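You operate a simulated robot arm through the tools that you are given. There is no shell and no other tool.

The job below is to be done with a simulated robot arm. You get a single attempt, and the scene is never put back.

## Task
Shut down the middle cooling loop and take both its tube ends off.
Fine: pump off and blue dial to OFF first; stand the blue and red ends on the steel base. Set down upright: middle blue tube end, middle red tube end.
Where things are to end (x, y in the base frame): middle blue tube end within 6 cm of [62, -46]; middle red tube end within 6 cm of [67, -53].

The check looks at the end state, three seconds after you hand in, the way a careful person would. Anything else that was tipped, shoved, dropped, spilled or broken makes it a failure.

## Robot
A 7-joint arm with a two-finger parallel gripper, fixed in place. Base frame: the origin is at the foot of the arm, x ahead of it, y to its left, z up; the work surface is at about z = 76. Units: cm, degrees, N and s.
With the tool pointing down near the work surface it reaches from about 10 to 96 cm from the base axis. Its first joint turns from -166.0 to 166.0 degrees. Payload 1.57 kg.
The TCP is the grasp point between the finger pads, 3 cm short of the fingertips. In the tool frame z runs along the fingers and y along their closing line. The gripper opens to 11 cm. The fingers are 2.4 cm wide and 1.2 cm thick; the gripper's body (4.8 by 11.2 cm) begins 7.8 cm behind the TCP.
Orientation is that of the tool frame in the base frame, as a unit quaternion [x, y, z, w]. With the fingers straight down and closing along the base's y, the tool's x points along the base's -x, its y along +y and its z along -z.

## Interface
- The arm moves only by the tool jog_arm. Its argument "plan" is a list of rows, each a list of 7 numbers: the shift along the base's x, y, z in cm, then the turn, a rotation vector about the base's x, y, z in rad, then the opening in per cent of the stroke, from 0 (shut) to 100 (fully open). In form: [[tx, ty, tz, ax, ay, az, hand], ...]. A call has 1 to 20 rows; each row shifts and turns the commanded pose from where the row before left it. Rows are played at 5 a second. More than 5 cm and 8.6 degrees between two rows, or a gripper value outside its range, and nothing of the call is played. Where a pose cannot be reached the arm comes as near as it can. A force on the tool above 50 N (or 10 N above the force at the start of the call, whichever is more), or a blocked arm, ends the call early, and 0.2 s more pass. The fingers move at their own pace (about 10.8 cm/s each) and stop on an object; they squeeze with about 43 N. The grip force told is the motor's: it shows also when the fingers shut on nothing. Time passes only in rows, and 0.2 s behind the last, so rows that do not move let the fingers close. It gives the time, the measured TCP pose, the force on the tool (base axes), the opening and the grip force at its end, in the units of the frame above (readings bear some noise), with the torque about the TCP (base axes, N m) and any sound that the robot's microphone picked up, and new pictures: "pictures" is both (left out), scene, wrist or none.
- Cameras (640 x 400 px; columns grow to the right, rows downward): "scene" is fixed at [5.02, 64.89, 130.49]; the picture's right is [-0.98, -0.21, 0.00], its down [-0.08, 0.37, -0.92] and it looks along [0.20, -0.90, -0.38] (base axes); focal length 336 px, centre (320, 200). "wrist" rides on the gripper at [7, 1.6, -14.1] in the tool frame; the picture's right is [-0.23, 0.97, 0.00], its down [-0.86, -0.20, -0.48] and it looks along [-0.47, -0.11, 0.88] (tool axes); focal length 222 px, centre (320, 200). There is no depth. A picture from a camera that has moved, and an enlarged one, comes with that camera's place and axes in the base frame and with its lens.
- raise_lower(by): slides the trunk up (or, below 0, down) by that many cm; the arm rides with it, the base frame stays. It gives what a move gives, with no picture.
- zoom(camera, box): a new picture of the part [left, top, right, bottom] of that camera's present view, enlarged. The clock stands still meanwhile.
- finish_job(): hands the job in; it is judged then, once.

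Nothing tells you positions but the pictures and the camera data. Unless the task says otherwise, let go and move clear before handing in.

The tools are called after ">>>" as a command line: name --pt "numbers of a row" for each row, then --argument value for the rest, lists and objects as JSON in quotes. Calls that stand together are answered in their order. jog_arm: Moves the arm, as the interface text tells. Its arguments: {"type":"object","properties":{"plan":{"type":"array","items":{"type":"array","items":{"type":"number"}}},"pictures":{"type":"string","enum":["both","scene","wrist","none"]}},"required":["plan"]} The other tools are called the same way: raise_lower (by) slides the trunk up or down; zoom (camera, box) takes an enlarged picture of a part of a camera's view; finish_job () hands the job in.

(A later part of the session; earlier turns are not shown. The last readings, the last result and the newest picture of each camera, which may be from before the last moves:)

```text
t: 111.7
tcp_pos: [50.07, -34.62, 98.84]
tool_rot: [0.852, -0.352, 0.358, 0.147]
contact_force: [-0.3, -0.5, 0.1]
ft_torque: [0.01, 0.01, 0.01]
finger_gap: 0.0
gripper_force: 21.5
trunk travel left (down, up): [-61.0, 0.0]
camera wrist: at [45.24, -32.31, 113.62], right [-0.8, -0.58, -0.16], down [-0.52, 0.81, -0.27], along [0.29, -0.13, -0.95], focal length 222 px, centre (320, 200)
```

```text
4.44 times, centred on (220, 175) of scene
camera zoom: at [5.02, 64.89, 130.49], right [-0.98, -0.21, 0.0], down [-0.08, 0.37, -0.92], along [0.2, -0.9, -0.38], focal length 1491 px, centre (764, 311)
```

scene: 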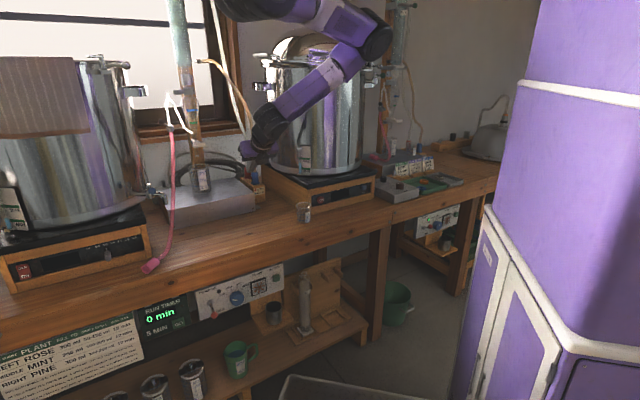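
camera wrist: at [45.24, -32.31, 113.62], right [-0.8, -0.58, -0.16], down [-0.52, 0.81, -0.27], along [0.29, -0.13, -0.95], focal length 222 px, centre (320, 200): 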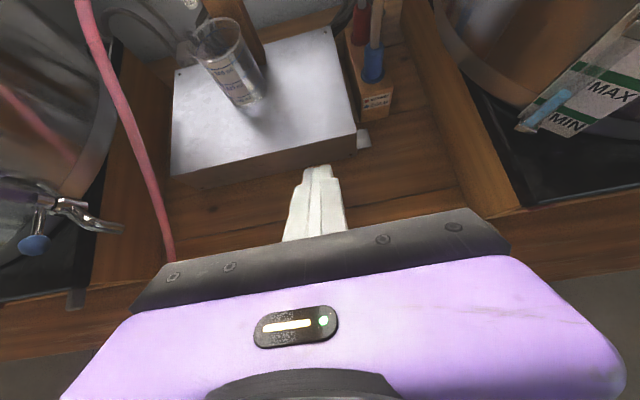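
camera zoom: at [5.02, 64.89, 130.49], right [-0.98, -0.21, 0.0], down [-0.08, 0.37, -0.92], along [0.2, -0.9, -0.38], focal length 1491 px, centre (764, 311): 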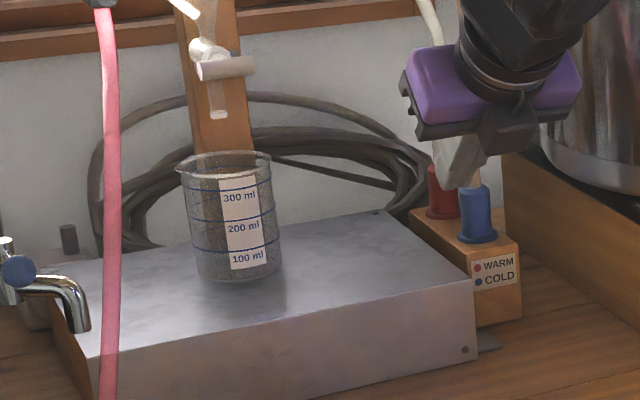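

I've measured the blue end at about (58.9, -56.8), z 84–89, the red end about 8 cm behind it at (64.9, -62.4), and the steel base top at z 83.5. Blue must come first; I'll pitch the hand to about 30° down, open the fingers, and line up in front of the blue end.

>>> jog_arm --pt "0.32 -2.55 -1.2 -0.0926 -0.0926 0 60" --pt "0.32 -2.55 -1.8 -0.0926 -0.0926 0 60" --pt "0.32 -2.55 -1.8 0 0 0 60" --pt "0.32 -2.55 -1.8 0 0 0 60" --pt "0.32 -2.55 -1.8 0 0 0 60" --pt "0.32 -1.8 -1.8 0 0 0 60"

>>> zoom --camera "wrist" --box '[220, 40, 460, 190]'

>>> zoom --camera "scene" --box '[190, 140, 310, 215]'

```text
t: 113.1
tcp_pos: [52.01, -49.12, 88.55]
tool_rot: [0.799, -0.331, 0.465, 0.191]
contact_force: [-0.6, -0.2, -0.8]
ft_torque: [-0.01, 0.04, -0.02]
finger_gap: 6.59
gripper_force: 0.1
trunk travel left (down, up): [-61.0, 0.0]
camera wrist: at [44.59, -44.22, 101.46], right [-0.77, -0.61, -0.2], down [-0.45, 0.73, -0.51], along [0.46, -0.3, -0.84], focal length 222 px, centre (320, 200)
```

scene: 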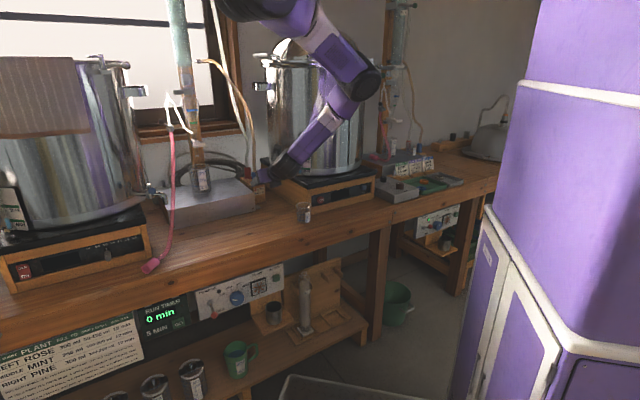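
wrist: 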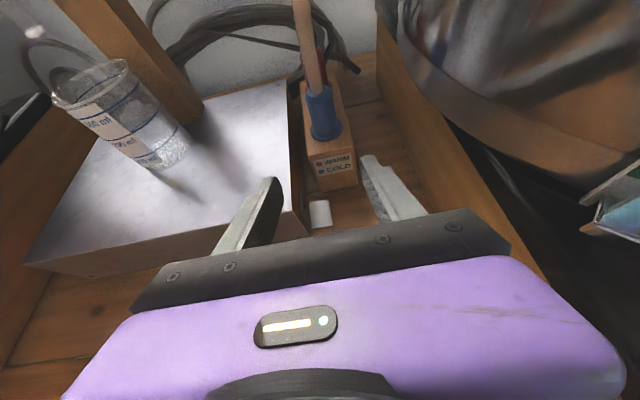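

```text
2.67 times, centred on (340, 115) of wrist
camera zoom: at [44.59, -44.22, 101.46], right [-0.77, -0.61, -0.2], down [-0.45, 0.73, -0.51], along [0.46, -0.3, -0.84], focal length 592 px, centre (267, 427)
```

zoom: 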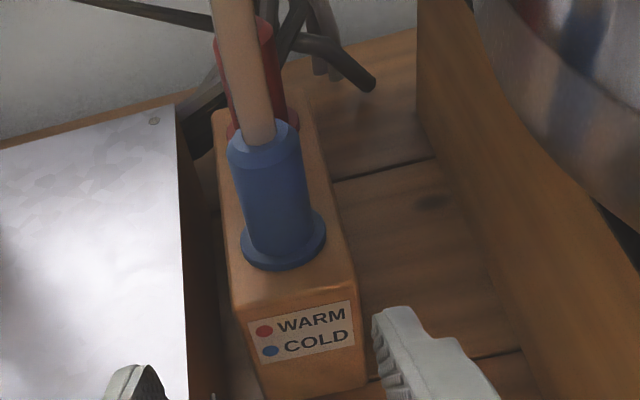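

```text
5.33 times, centred on (250, 178) of scene
camera zoom: at [5.02, 64.89, 130.49], right [-0.98, -0.21, 0.0], down [-0.08, 0.37, -0.92], along [0.2, -0.9, -0.38], focal length 1789 px, centre (693, 320)
```

zoom: 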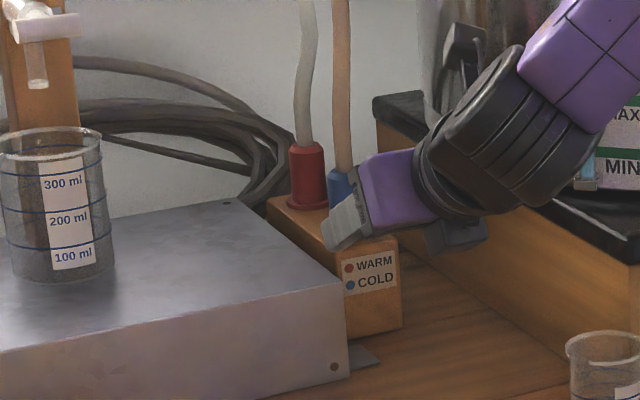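

Blue's axis checks out at (58.85, -57.65). I'll shift sideways a touch, descend slightly, and slide the open fingers around it.

>>> jog_arm --pt "-0.84 -0.84 -0.65 0 0 0 60" --pt "1.54 -1.54 -0.6 0 0 0 60" --pt "1.54 -1.54 0 0 0 0 60" --pt "1.54 -1.54 0 0 0 0 60" --pt "1.54 -1.54 0 0 0 0 60" --pt "1.5 -1.5 0 0 0 0 60"

>>> zoom --camera "wrist" --box '[220, 80, 460, 230]'

>>> zoom --camera "scene" --box '[190, 140, 310, 215]'

```text
t: 114.5
tcp_pos: [58.8, -57.7, 87.35]
tool_rot: [0.799, -0.331, 0.464, 0.192]
contact_force: [-0.1, 0.7, -0.5]
ft_torque: [0.02, -0.01, 0.01]
finger_gap: 6.59
gripper_force: 0.1
trunk travel left (down, up): [-61.0, 0.0]
camera wrist: at [51.46, -52.74, 100.29], right [-0.77, -0.61, -0.2], down [-0.45, 0.73, -0.51], along [0.46, -0.3, -0.84], focal length 222 px, centre (320, 200)
```

scene: 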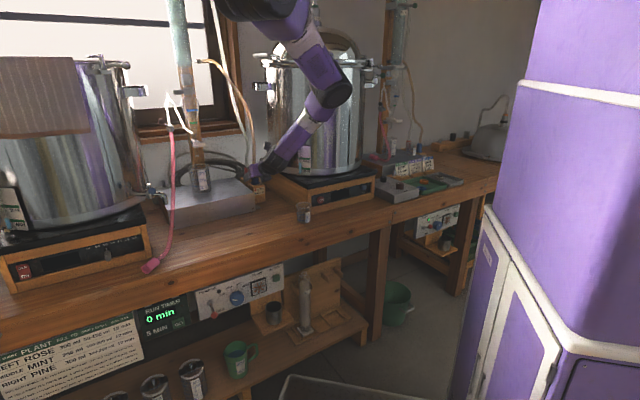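
wrist: 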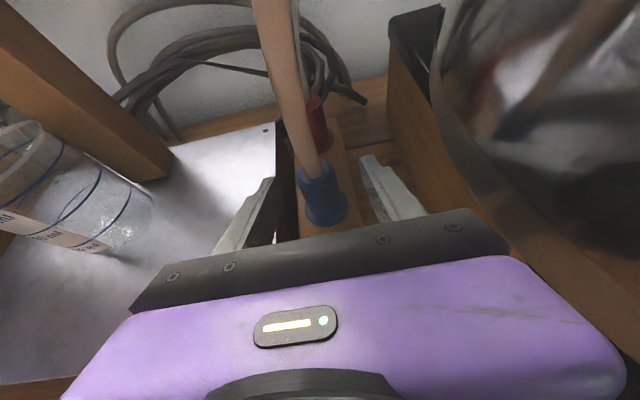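

```text
2.67 times, centred on (340, 155) of wrist
camera zoom: at [51.46, -52.74, 100.29], right [-0.77, -0.61, -0.2], down [-0.45, 0.73, -0.51], along [0.46, -0.3, -0.84], focal length 592 px, centre (267, 320)
```

zoom: 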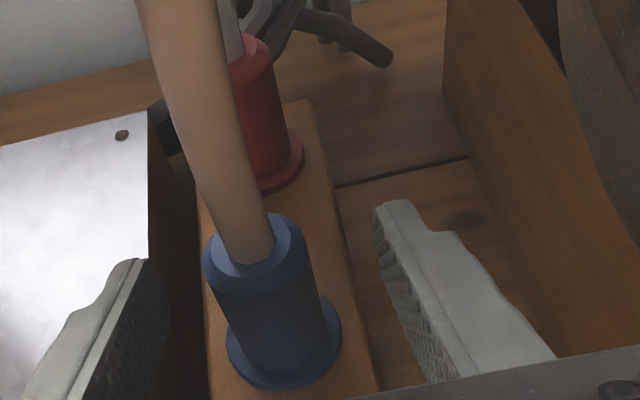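

```text
5.33 times, centred on (250, 178) of scene
camera zoom: at [5.02, 64.89, 130.49], right [-0.98, -0.21, 0.0], down [-0.08, 0.37, -0.92], along [0.2, -0.9, -0.38], focal length 1789 px, centre (693, 320)
```

zoom: 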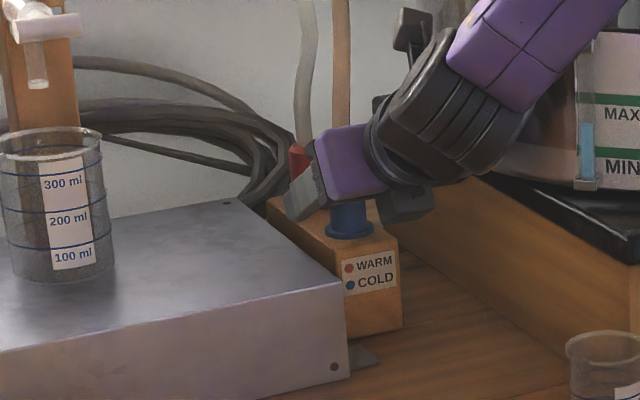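

The blue end sits centred between the fingers. I'll close on it.

>>> jog_arm --pt "0 0 0 0 0 0 40" --pt "0 0 0 0 0 0 25" --pt "0 0 0 0 0 0 10" --pt "0 0 0 0 0 0 0" --pt "0 0 0 0 0 0 0" --pictures "wrist"

```text
t: 115.7
tcp_pos: [58.96, -57.65, 87.29]
tool_rot: [0.798, -0.331, 0.465, 0.192]
contact_force: [-0.6, 0.5, -0.1]
ft_torque: [-0.02, -0.03, 0.0]
finger_gap: 2.6
gripper_force: 37.8
trunk travel left (down, up): [-61.0, 0.0]
camera wrist: at [51.44, -52.73, 100.29], right [-0.77, -0.61, -0.2], down [-0.45, 0.73, -0.51], along [0.45, -0.3, -0.84], focal length 222 px, centre (320, 200)
```

wrist: 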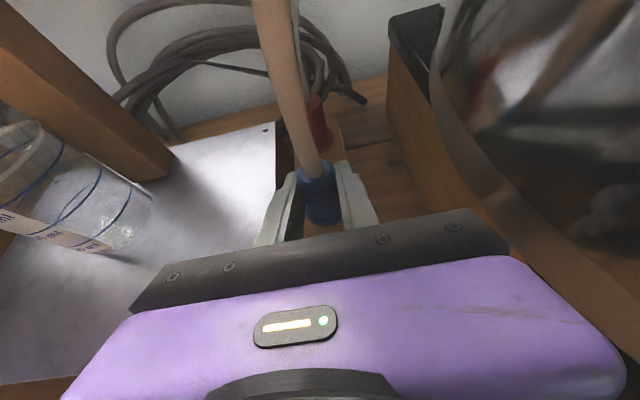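

I have a firm grip at 2.6 cm. I'll pull straight up in small steps.

>>> jog_arm --pt "0 0 0.6 0 0 0 0" --pt "0 0 0.8 0 0 0 0" --pt "0 0 0.8 0 0 0 0" --pt "0 0 0.8 0 0 0 0" --pt "0 0 1 0 0 0 0" --pt "0 0 1 0 0 0 0" --pt "0 0 1 0 0 0 0"

>>> zoom --camera "scene" --box '[190, 140, 310, 215]'

>>> zoom --camera "wrist" --box '[220, 80, 460, 230]'

```text
t: 117.3
tcp_pos: [58.77, -57.64, 93.23]
tool_rot: [0.798, -0.331, 0.466, 0.191]
contact_force: [0.5, 0.1, -0.3]
ft_torque: [0.01, -0.04, 0.01]
finger_gap: 2.6
gripper_force: 37.6
trunk travel left (down, up): [-61.0, 0.0]
camera wrist: at [51.37, -52.72, 106.13], right [-0.77, -0.61, -0.2], down [-0.45, 0.73, -0.51], along [0.45, -0.3, -0.84], focal length 222 px, centre (320, 200)
```

scene: 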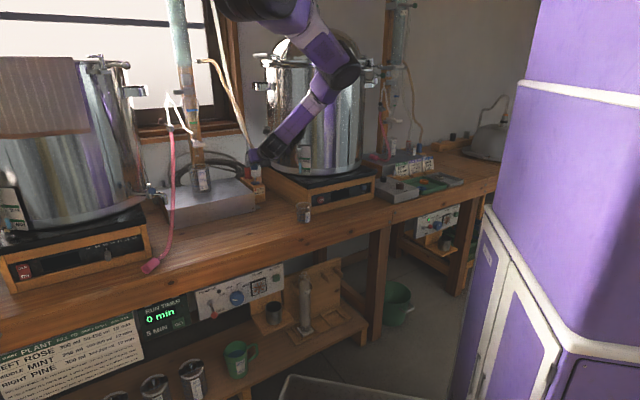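
wrist: 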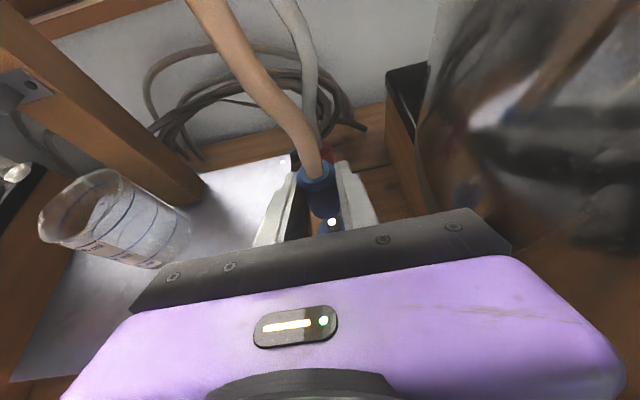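

```text
5.33 times, centred on (250, 178) of scene
camera zoom: at [5.02, 64.89, 130.49], right [-0.98, -0.21, 0.0], down [-0.08, 0.37, -0.92], along [0.2, -0.9, -0.38], focal length 1789 px, centre (693, 320)
```

zoom: 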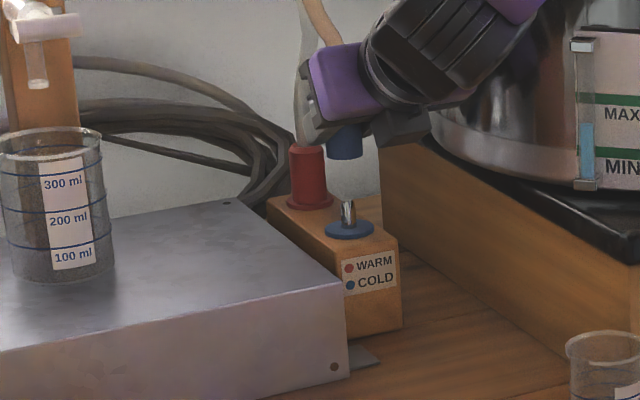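

```text
2.67 times, centred on (340, 155) of wrist
camera zoom: at [51.37, -52.72, 106.13], right [-0.77, -0.61, -0.2], down [-0.45, 0.73, -0.51], along [0.45, -0.3, -0.84], focal length 592 px, centre (267, 320)
```

zoom: 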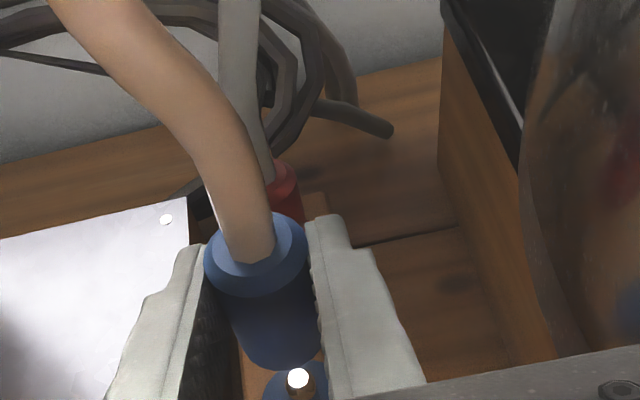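

The blue end is off; its collar stayed on the port. I'll carry it back and then left over the steel base to about (65, -43.5), leaving room for the red one, and stop above the surface.

>>> jog_arm --pt "-1.95 1.95 0 0 0 0 0" --pt "-1.95 1.95 0 0 0 0 0" --pt "1.73 1.73 0 0 0 0 0" --pt "1.73 1.73 0 0 0 0 0" --pt "1.73 1.73 0 0 0 0 0" --pt "1.73 1.73 0 0 0 0 0" --pt "1.73 1.73 0 0 0 0 0" --pt "1.73 1.73 0 0 0 0 0"

>>> zoom --camera "scene" --box '[160, 120, 300, 215]'

>>> zoom --camera "wrist" --box '[160, 50, 480, 250]'

```text
t: 119.1
tcp_pos: [65.17, -43.4, 93.16]
tool_rot: [0.798, -0.331, 0.465, 0.192]
contact_force: [0.4, -0.5, -0.9]
ft_torque: [-0.05, -0.01, 0.03]
finger_gap: 2.62
gripper_force: 37.1
trunk travel left (down, up): [-61.0, 0.0]
camera wrist: at [57.88, -38.47, 106.14], right [-0.77, -0.61, -0.2], down [-0.45, 0.73, -0.51], along [0.45, -0.3, -0.84], focal length 222 px, centre (320, 200)
```

scene: 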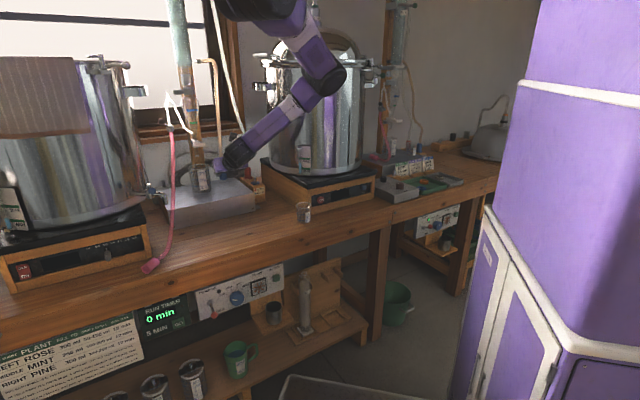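
wrist: 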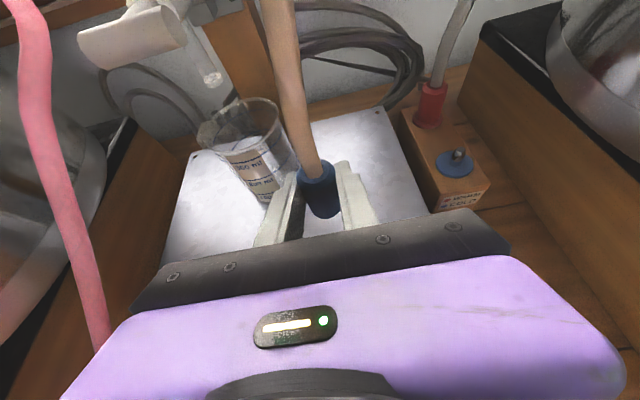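

```text
4.21 times, centred on (230, 168) of scene
camera zoom: at [5.02, 64.89, 130.49], right [-0.98, -0.21, 0.0], down [-0.08, 0.37, -0.92], along [0.2, -0.9, -0.38], focal length 1413 px, centre (699, 337)
```

zoom: 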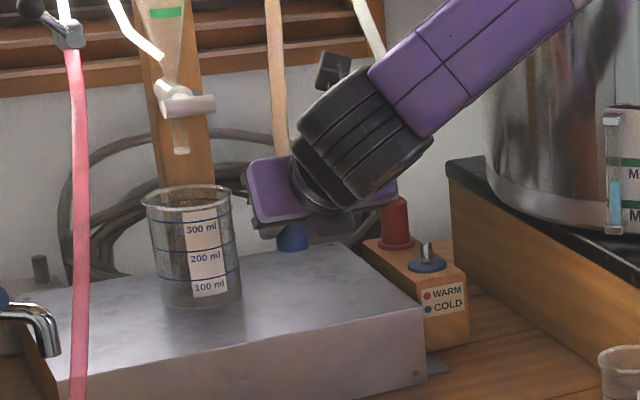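

```text
2.00 times, centred on (320, 150) of wrist
camera zoom: at [57.88, -38.47, 106.14], right [-0.77, -0.61, -0.2], down [-0.45, 0.73, -0.51], along [0.45, -0.3, -0.84], focal length 444 px, centre (320, 300)
```

zoom: 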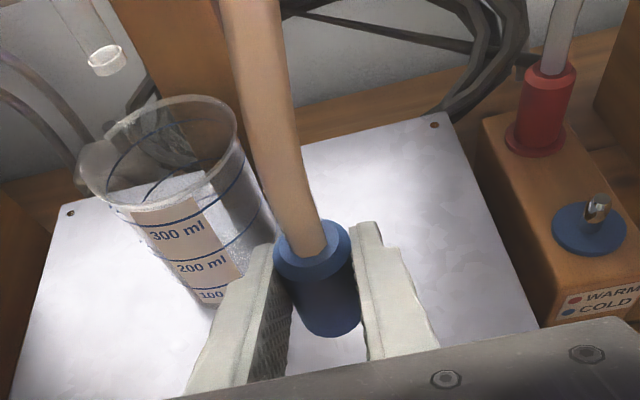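

Blue hangs over the clear right part of the steel base, about 2 cm clear of the big beaker. I'll lower it most of the way.

>>> jog_arm --pt "0 0 -1.4 0 0 0 0" --pt "0 0 -1.4 0 0 0 0" --pt "0 0 -1.4 0 0 0 0" --pt "0 0 -1.2 0 0 0 0" --pt "0 0 -0.6 0 0 0 0" --pictures "wrist"

>>> zoom --camera "scene" --box '[200, 160, 264, 200]'

>>> zoom --camera "wrist" --box '[220, 100, 460, 250]'

```text
t: 120.3
tcp_pos: [65.29, -43.37, 87.2]
tool_rot: [0.798, -0.331, 0.465, 0.192]
contact_force: [-0.1, 0.4, -1.0]
ft_torque: [-0.02, -0.01, -0.01]
finger_gap: 2.62
gripper_force: 37.4
trunk travel left (down, up): [-61.0, 0.0]
camera wrist: at [57.84, -38.44, 100.2], right [-0.77, -0.61, -0.2], down [-0.45, 0.73, -0.51], along [0.46, -0.3, -0.84], focal length 222 px, centre (320, 200)
```

wrist: 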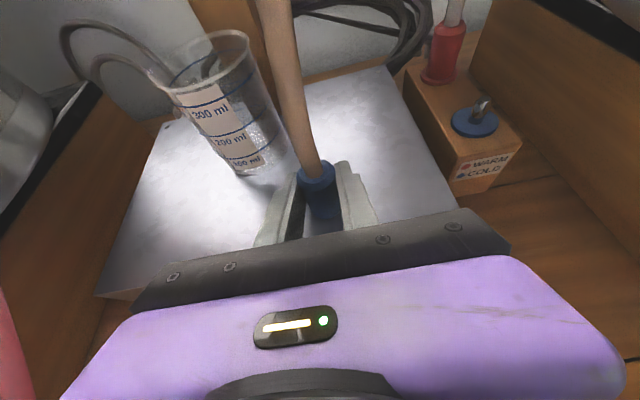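

```text
10.00 times, centred on (232, 180) of scene
camera zoom: at [5.02, 64.89, 130.49], right [-0.98, -0.21, 0.0], down [-0.08, 0.37, -0.92], along [0.2, -0.9, -0.38], focal length 3355 px, centre (1200, 400)
```

zoom: 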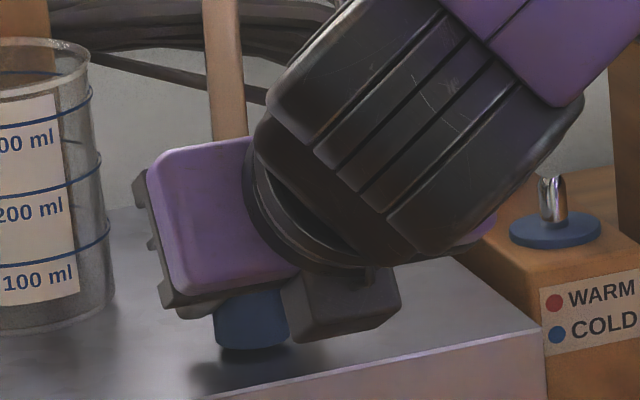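

```text
2.67 times, centred on (340, 175) of wrist
camera zoom: at [57.84, -38.44, 100.2], right [-0.77, -0.61, -0.2], down [-0.45, 0.73, -0.51], along [0.46, -0.3, -0.84], focal length 592 px, centre (267, 267)
```

zoom: 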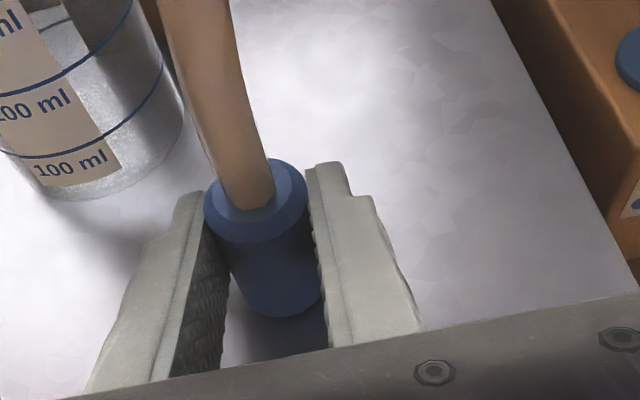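

It's a little above the surface and upright, with good clearance all round. I'll lower in 2 mm steps until it touches.

>>> jog_arm --pt "0 0 -0.2 0 0 0 0" --pt "0 0 -0.2 0 0 0 0" --pt "0 0 -0.2 0 0 0 0" --pictures "none"

>>> jog_arm --pt "0 0 -0.15 0 0 0 0" --pictures "none"

>>> jog_arm --pt "0 0 -0.15 0 0 0 0" --pictures "none"

>>> zoom --camera "scene" --box '[200, 160, 264, 200]'

```text
t: 121.1
tcp_pos: [65.27, -43.4, 87.04]
tool_rot: [0.798, -0.33, 0.467, 0.192]
contact_force: [-4.1, 3.4, 18.2]
ft_torque: [0.1, 0.18, 0.0]
finger_gap: 2.63
gripper_force: 37.7
trunk travel left (down, up): [-61.0, 0.0]
```

```text
t: 121.5
tcp_pos: [65.39, -43.49, 86.87]
tool_rot: [0.797, -0.332, 0.466, 0.194]
contact_force: [-4.2, 5.2, 31.8]
ft_torque: [-0.08, -0.13, -0.01]
finger_gap: 2.59
gripper_force: 37.2
trunk travel left (down, up): [-61.0, 0.0]
```

```text
t: 121.9
tcp_pos: [65.32, -43.49, 86.56]
tool_rot: [0.797, -0.329, 0.468, 0.193]
contact_force: [1.8, 1.3, 33.3]
ft_torque: [-0.22, -0.27, 0.0]
finger_gap: 2.62
gripper_force: 37.6
trunk travel left (down, up): [-61.0, 0.0]
```

```text
10.00 times, centred on (232, 180) of scene
camera zoom: at [5.02, 64.89, 130.49], right [-0.98, -0.21, 0.0], down [-0.08, 0.37, -0.92], along [0.2, -0.9, -0.38], focal length 3355 px, centre (1200, 400)
```

zoom: 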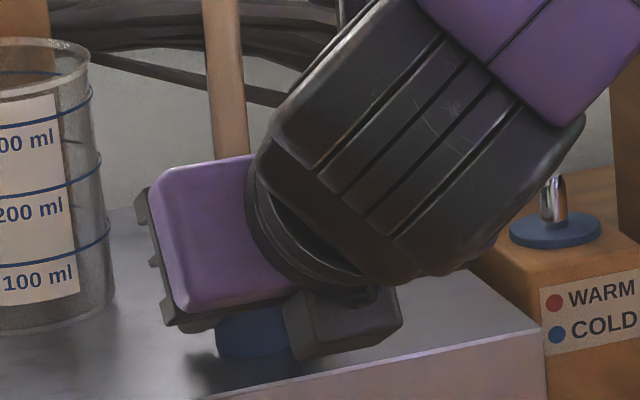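

It's resting on the base (about 33 N down, plug stopped moving). I'll relax the push a little, open the fingers just enough, and check that it stands.

>>> jog_arm --pt "0 0 0.3 0 0 0 0" --pt "0 0 0 0 0 0 28" --pt "0 0 0 0 0 0 34" --pt "0 0 0 0 0 0 38" --pictures "wrist"

>>> zoom --camera "scene" --box '[190, 140, 286, 200]'

>>> zoom --camera "wrist" --box '[220, 100, 460, 250]'

```text
t: 122.9
tcp_pos: [65.2, -43.33, 86.56]
tool_rot: [0.798, -0.331, 0.465, 0.192]
contact_force: [0.6, 0.3, 0.2]
ft_torque: [0.01, 0.02, 0.0]
finger_gap: 4.18
gripper_force: 0.1
trunk travel left (down, up): [-61.0, 0.0]
camera wrist: at [57.84, -38.44, 99.62], right [-0.77, -0.61, -0.2], down [-0.45, 0.73, -0.51], along [0.45, -0.3, -0.84], focal length 222 px, centre (320, 200)
```

wrist: 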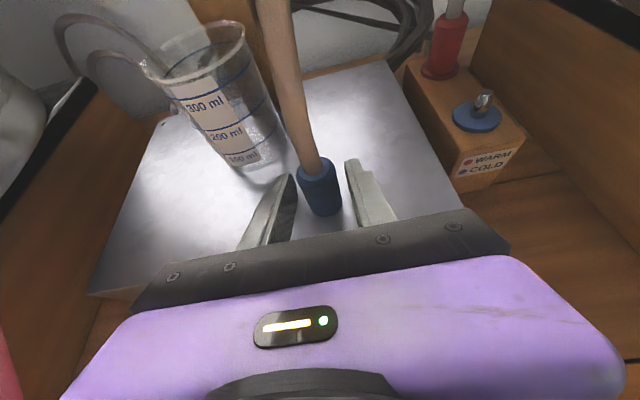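

```text
6.67 times, centred on (238, 170) of scene
camera zoom: at [5.02, 64.89, 130.49], right [-0.98, -0.21, 0.0], down [-0.08, 0.37, -0.92], along [0.2, -0.9, -0.38], focal length 2237 px, centre (867, 400)
```

zoom: 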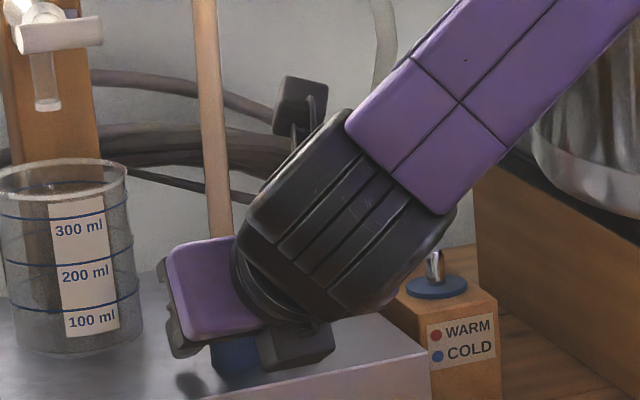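

```text
2.67 times, centred on (340, 175) of wrist
camera zoom: at [57.84, -38.44, 99.62], right [-0.77, -0.61, -0.2], down [-0.45, 0.73, -0.51], along [0.45, -0.3, -0.84], focal length 592 px, centre (267, 267)
```

zoom: 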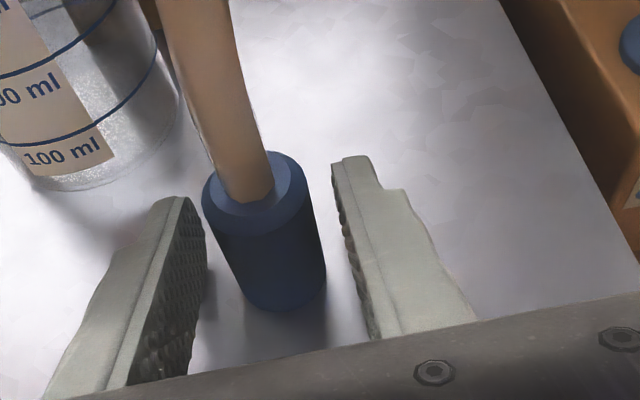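

The blue end stands upright by itself. I'll back straight out.

>>> jog_arm --pt "-0.7 0.7 0.1 0 0 0 38" --pt "-1.2 1.2 0.1 0 0 0 38" --pt "-1.5 1.5 0.3 0 0 0 38" --pt "-1.8 1.8 0.5 0 0 0 38" --pt "-1.8 1.8 1 0 0 0 38" --pt "-1.8 1.8 1.5 0 0 0 38"

>>> zoom --camera "wrist" --box '[160, 0, 480, 200]'

>>> zoom --camera "scene" --box '[160, 120, 300, 215]'

```text
t: 124.3
tcp_pos: [56.64, -34.68, 90.05]
tool_rot: [0.798, -0.331, 0.465, 0.192]
contact_force: [0.0, 0.3, -0.6]
ft_torque: [0.04, 0.04, -0.01]
finger_gap: 4.19
gripper_force: 0.1
trunk travel left (down, up): [-61.0, 0.0]
camera wrist: at [49.11, -29.7, 103.06], right [-0.77, -0.61, -0.2], down [-0.45, 0.73, -0.51], along [0.45, -0.3, -0.84], focal length 222 px, centre (320, 200)
```

scene: 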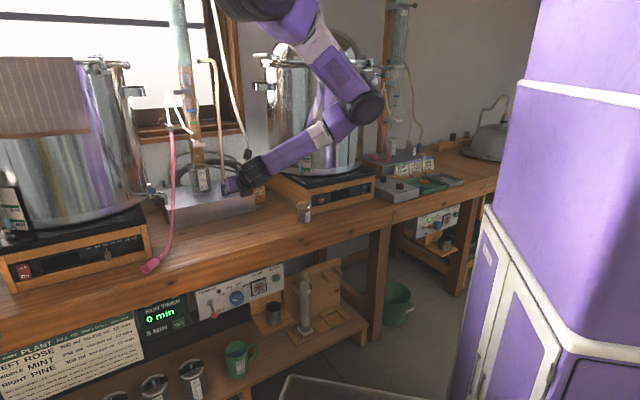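
wrist: 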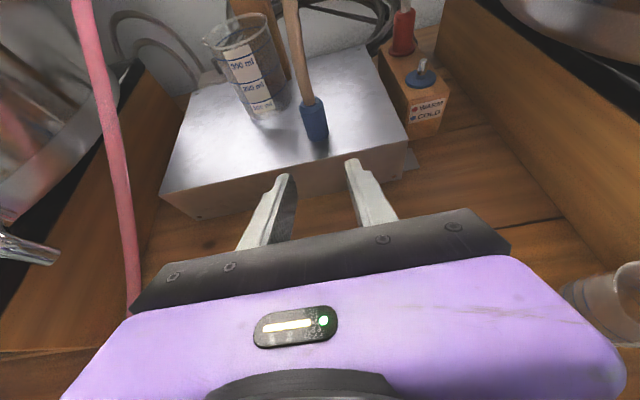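

```text
2.00 times, centred on (320, 100) of wrist
camera zoom: at [49.11, -29.7, 103.06], right [-0.77, -0.61, -0.2], down [-0.45, 0.73, -0.51], along [0.45, -0.3, -0.84], focal length 444 px, centre (320, 400)
```

zoom: 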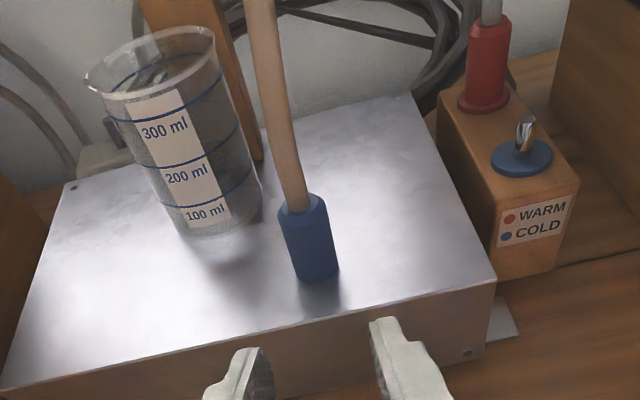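

```text
4.21 times, centred on (230, 168) of scene
camera zoom: at [5.02, 64.89, 130.49], right [-0.98, -0.21, 0.0], down [-0.08, 0.37, -0.92], along [0.2, -0.9, -0.38], focal length 1413 px, centre (699, 337)
```

zoom: 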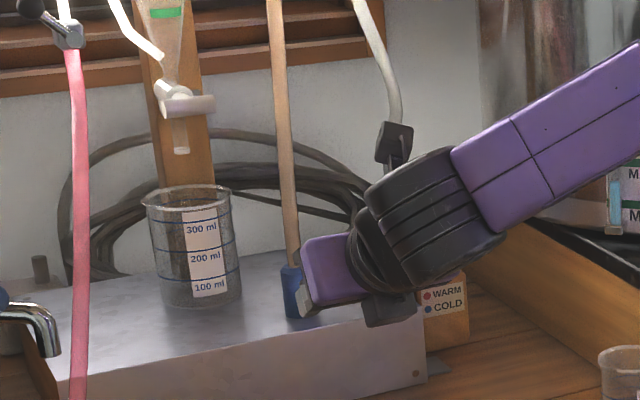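

Blue stands at about (65.4, -43.5), within 4.3 cm of its mark, with its tube leaning away. Next I'll move right and in front of the red end, staying above the empty blue port.

>>> jog_arm --pt "-2 -2 0.5 0 0 0 38" --pt "-2 -2 0.5 0 0 0 38" --pt "-2 -2 0.5 0 0 0 38" --pt "-2 -2 0.5 0 0 0 38" --pt "-2.05 -2.05 0.5 0 0 0 38" --pt "1.82 -1.82 0 0 0 0 38" --pt "1.82 -1.82 0 0 0 0 38" --pt "1.82 -1.82 0 0 0 0 38" --pt "1.82 -1.82 0 0 0 0 38" --pt "1.82 -1.82 0 0 0 0 38" --pt "1.82 -1.82 -0.5 0 0 0 38"

>>> zoom --camera "wrist" --box '[220, 40, 460, 190]'

>>> zoom --camera "scene" --box '[190, 140, 310, 215]'

```text
t: 126.7
tcp_pos: [57.37, -55.69, 92.12]
tool_rot: [0.799, -0.331, 0.465, 0.192]
contact_force: [-0.1, -0.2, 0.9]
ft_torque: [-0.02, 0.0, 0.01]
finger_gap: 4.18
gripper_force: 0.1
trunk travel left (down, up): [-61.0, 0.0]
camera wrist: at [49.9, -50.71, 105.12], right [-0.77, -0.61, -0.2], down [-0.45, 0.73, -0.51], along [0.45, -0.3, -0.84], focal length 222 px, centre (320, 200)
```

scene: 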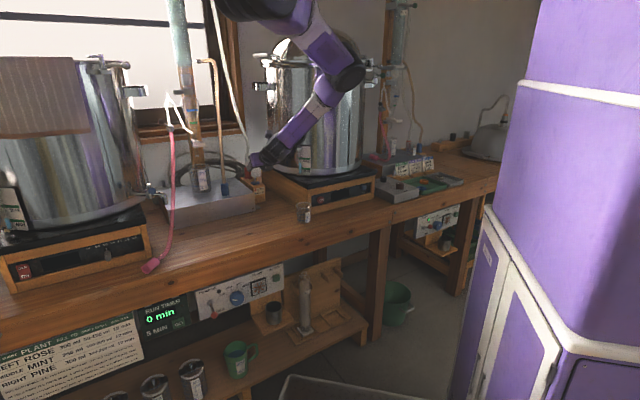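
wrist: 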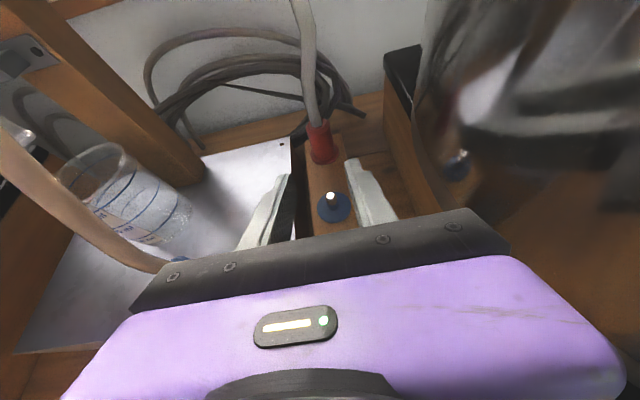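

```text
2.67 times, centred on (340, 115) of wrist
camera zoom: at [49.9, -50.71, 105.12], right [-0.77, -0.61, -0.2], down [-0.45, 0.73, -0.51], along [0.45, -0.3, -0.84], focal length 592 px, centre (267, 427)
```

zoom: 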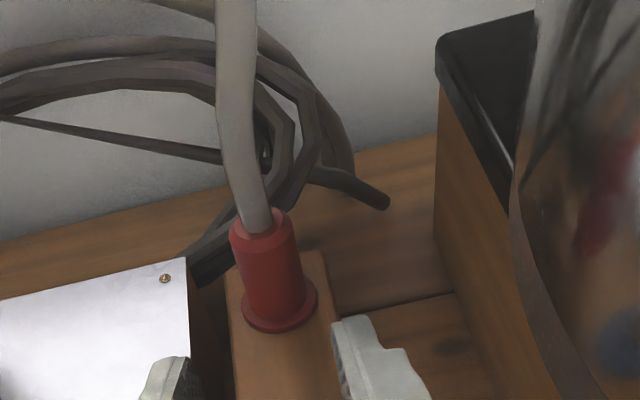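

```text
5.33 times, centred on (250, 178) of scene
camera zoom: at [5.02, 64.89, 130.49], right [-0.98, -0.21, 0.0], down [-0.08, 0.37, -0.92], along [0.2, -0.9, -0.38], focal length 1789 px, centre (693, 320)
```

zoom: 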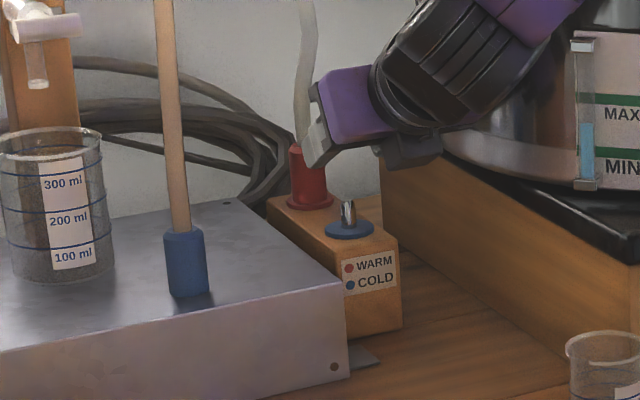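

The red end's axis is at about (64.6, -63.7), and blue stays standing. I'll slide the fingers around the red one.

>>> jog_arm --pt "-0.39 -0.39 -1.5 0 0 0 42" --pt "1.27 -1.27 -1.6 0 0 0 42" --pt "1.27 -1.27 -1.6 0 0 0 42" --pt "1.27 -1.27 0 0 0 0 42" --pt "1.27 -1.27 0 0 0 0 42" --pt "1.27 -1.27 0 0 0 0 42"

>>> zoom --camera "wrist" --box '[220, 60, 460, 210]'

```text
t: 128.1
tcp_pos: [63.36, -62.34, 87.44]
tool_rot: [0.799, -0.331, 0.465, 0.191]
contact_force: [0.0, 0.6, 0.4]
ft_torque: [0.01, 0.01, -0.01]
finger_gap: 4.61
gripper_force: 0.2
trunk travel left (down, up): [-61.0, 0.0]
camera wrist: at [55.94, -57.42, 100.43], right [-0.77, -0.61, -0.2], down [-0.45, 0.73, -0.51], along [0.46, -0.3, -0.84], focal length 222 px, centre (320, 200)
```

scene: 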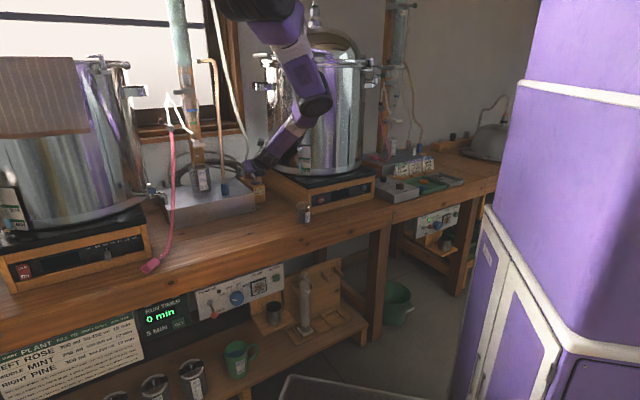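
wrist: 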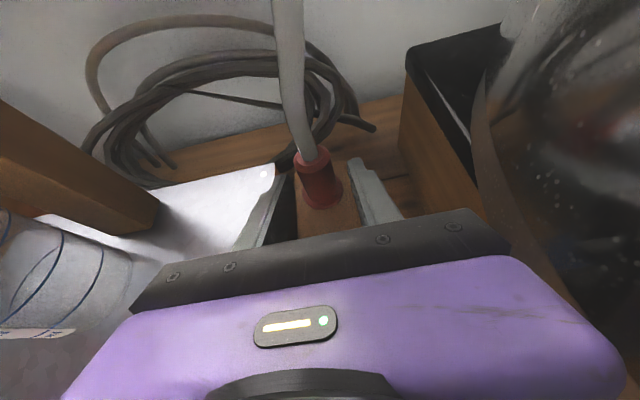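

```text
2.67 times, centred on (340, 135) of wrist
camera zoom: at [55.94, -57.42, 100.43], right [-0.77, -0.61, -0.2], down [-0.45, 0.73, -0.51], along [0.46, -0.3, -0.84], focal length 592 px, centre (267, 373)
```

zoom: 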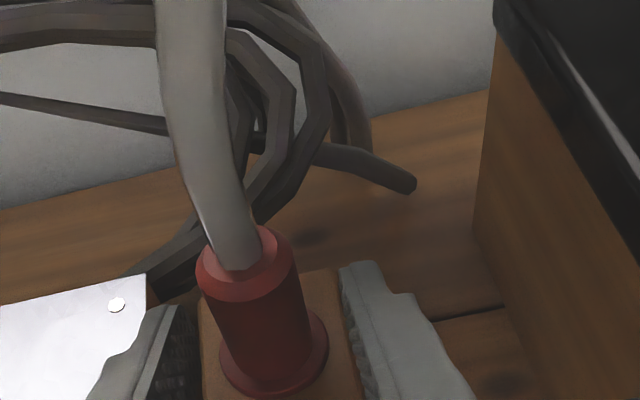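

Red is centred ahead, about 2 cm further in. I'll go the last bit and close on it.

>>> jog_arm --pt "0.75 -0.68 0 0 0 0 42" --pt "0.75 -0.68 0 0 0 0 42" --pt "0 0 0 0 0 0 30" --pt "0 0 0 0 0 0 15" --pt "0 0 0 0 0 0 0" --pt "0 0 0 0 0 0 0"

>>> zoom --camera "wrist" --box '[220, 80, 460, 230]'

```text
t: 129.5
tcp_pos: [65.02, -63.67, 87.42]
tool_rot: [0.798, -0.331, 0.465, 0.192]
contact_force: [0.3, -0.3, 0.2]
ft_torque: [0.0, 0.04, 0.04]
finger_gap: 2.6
gripper_force: 37.6
trunk travel left (down, up): [-61.0, 0.0]
camera wrist: at [57.46, -58.77, 100.43], right [-0.77, -0.61, -0.2], down [-0.45, 0.73, -0.51], along [0.45, -0.3, -0.84], focal length 222 px, centre (320, 200)
```

scene: 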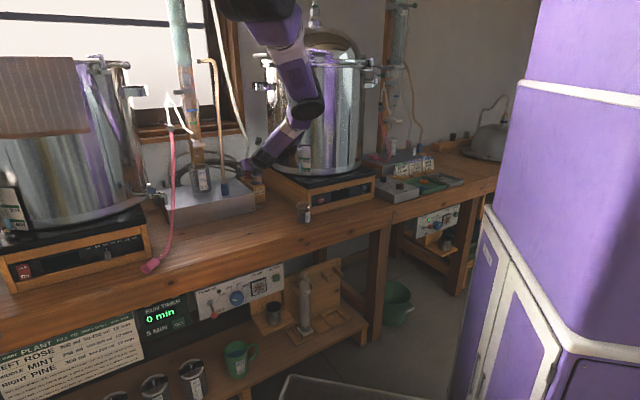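
wrist: 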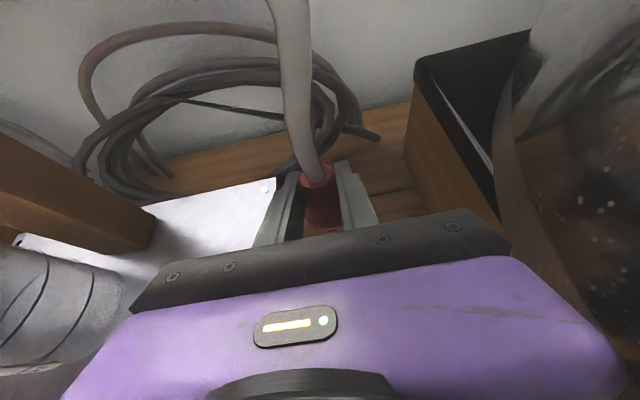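

```text
2.67 times, centred on (340, 155) of wrist
camera zoom: at [57.46, -58.77, 100.43], right [-0.77, -0.61, -0.2], down [-0.45, 0.73, -0.51], along [0.45, -0.3, -0.84], focal length 592 px, centre (267, 320)
```

zoom: 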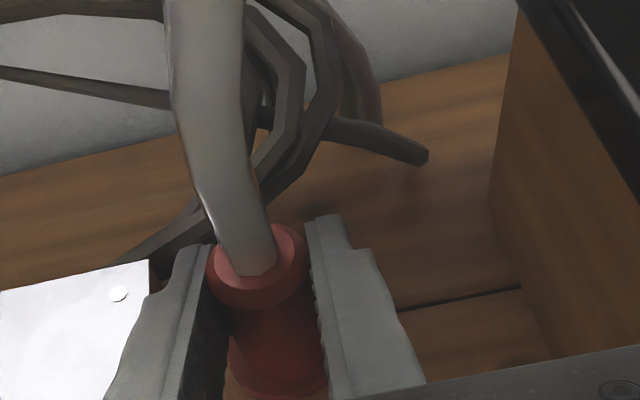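

I have red gripped at 2.6 cm. I'll pull it straight up.

>>> jog_arm --pt "0 0 0.6 0 0 0 0" --pt "0 0 0.8 0 0 0 0" --pt "0 0 0.8 0 0 0 0" --pt "0 0 0.8 0 0 0 0" --pt "0 0 1 0 0 0 0" --pt "0 0 1 0 0 0 0" --pt "0 0 1 0 0 0 0"

>>> zoom --camera "scene" --box '[180, 130, 308, 210]'

>>> zoom --camera "wrist" --box '[220, 80, 460, 230]'

```text
t: 131.1
tcp_pos: [64.91, -63.64, 93.52]
tool_rot: [0.799, -0.33, 0.464, 0.192]
contact_force: [0.5, 0.7, -0.4]
ft_torque: [-0.01, 0.0, 0.02]
finger_gap: 2.63
gripper_force: 37.4
trunk travel left (down, up): [-61.0, 0.0]
camera wrist: at [57.39, -58.72, 106.45], right [-0.77, -0.61, -0.2], down [-0.45, 0.73, -0.51], along [0.45, -0.3, -0.84], focal length 222 px, centre (320, 200)
```

scene: 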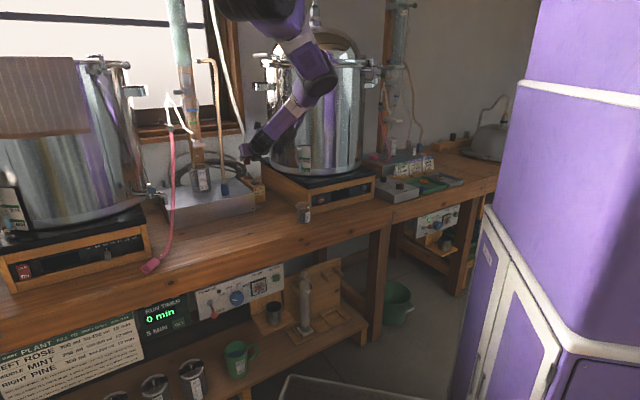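
wrist: 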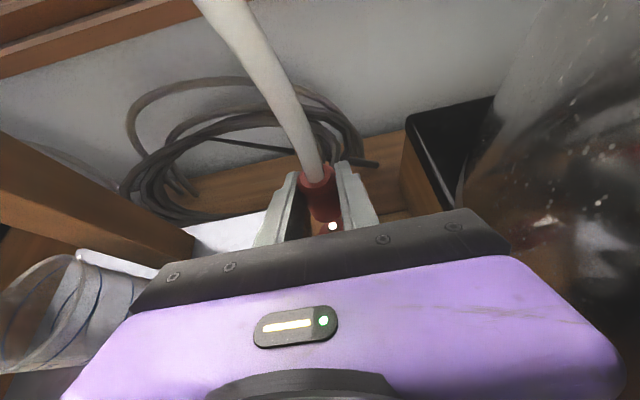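

```text
5.00 times, centred on (244, 170) of scene
camera zoom: at [5.02, 64.89, 130.49], right [-0.98, -0.21, 0.0], down [-0.08, 0.37, -0.92], along [0.2, -0.9, -0.38], focal length 1678 px, centre (700, 350)
```

zoom: 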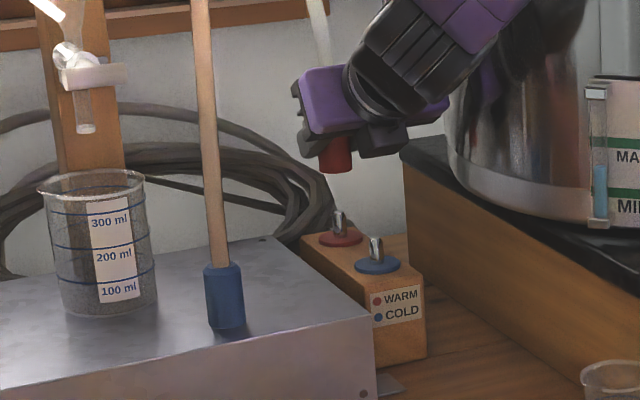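

```text
2.67 times, centred on (340, 155) of wrist
camera zoom: at [57.39, -58.72, 106.45], right [-0.77, -0.61, -0.2], down [-0.45, 0.73, -0.51], along [0.45, -0.3, -0.84], focal length 592 px, centre (267, 320)
```

zoom: 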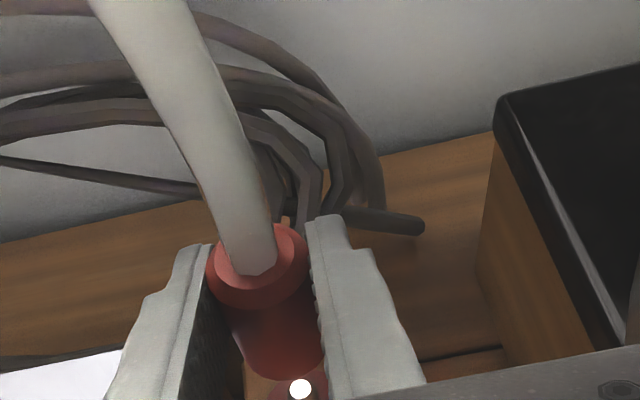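

Red is free too, its collar left on the port. I'll carry it back and left over the steel base, yawing the hand about 15° so its body stays clear of blue's tube.

>>> jog_arm --pt "-0.18 1.95 0 0 0 0 0" --pt "-0.18 1.95 0 0 0 0 0" --pt "-0.18 1.95 0 0 0 0 0" --pt "-0.18 1.95 0 0 0 0 0" --pt "0 0 0 0 0 0.131 0" --pt "0 0 0 0 0 0.131 0" --pt "1.0 1.0 0 0 0 0 0" --pt "1.0 1.0 0 0 0 0 0"

>>> zoom --camera "scene" --box '[180, 130, 308, 210]'

>>> zoom --camera "wrist" --box '[160, 50, 480, 250]'

```text
t: 132.9
tcp_pos: [66.17, -53.83, 93.42]
tool_rot: [0.835, -0.224, 0.486, 0.129]
contact_force: [-0.6, -0.1, -1.1]
ft_torque: [0.04, 0.02, 0.03]
finger_gap: 2.59
gripper_force: 36.6
trunk travel left (down, up): [-61.0, 0.0]
camera wrist: at [57.57, -51.01, 106.46], right [-0.58, -0.79, -0.2], down [-0.63, 0.59, -0.51], along [0.52, -0.17, -0.84], focal length 222 px, centre (320, 200)
```

scene: 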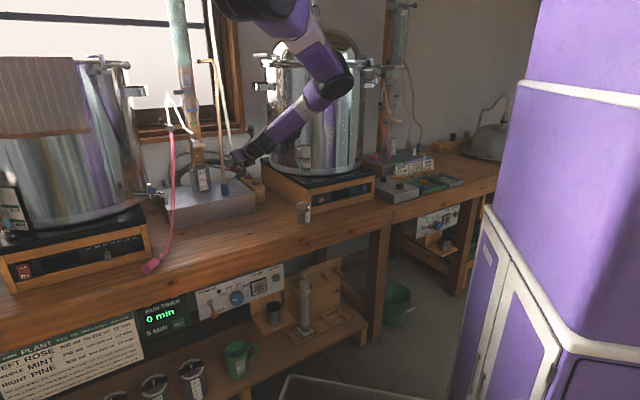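
wrist: 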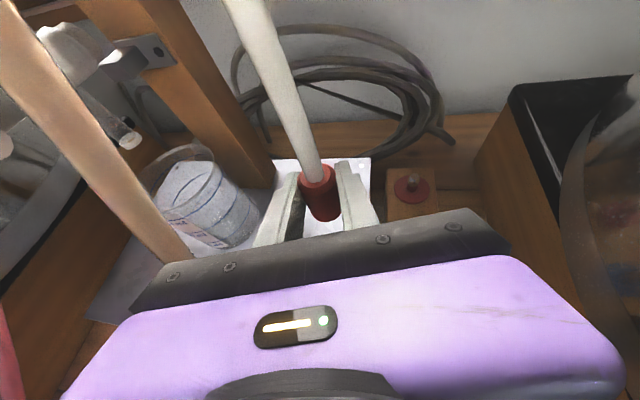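

```text
5.00 times, centred on (244, 170) of scene
camera zoom: at [5.02, 64.89, 130.49], right [-0.98, -0.21, 0.0], down [-0.08, 0.37, -0.92], along [0.2, -0.9, -0.38], focal length 1678 px, centre (700, 350)
```

zoom: 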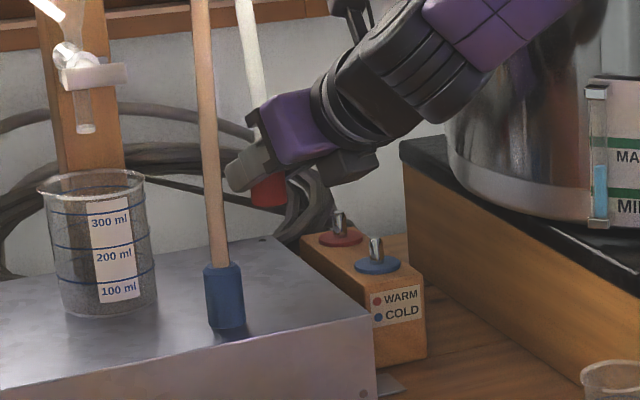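

```text
2.00 times, centred on (320, 150) of wrist
camera zoom: at [57.57, -51.01, 106.46], right [-0.58, -0.79, -0.2], down [-0.63, 0.59, -0.51], along [0.52, -0.17, -0.84], focal length 444 px, centre (320, 300)
```

zoom: 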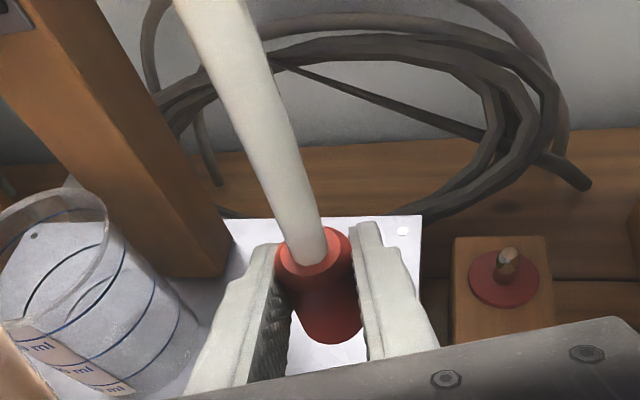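

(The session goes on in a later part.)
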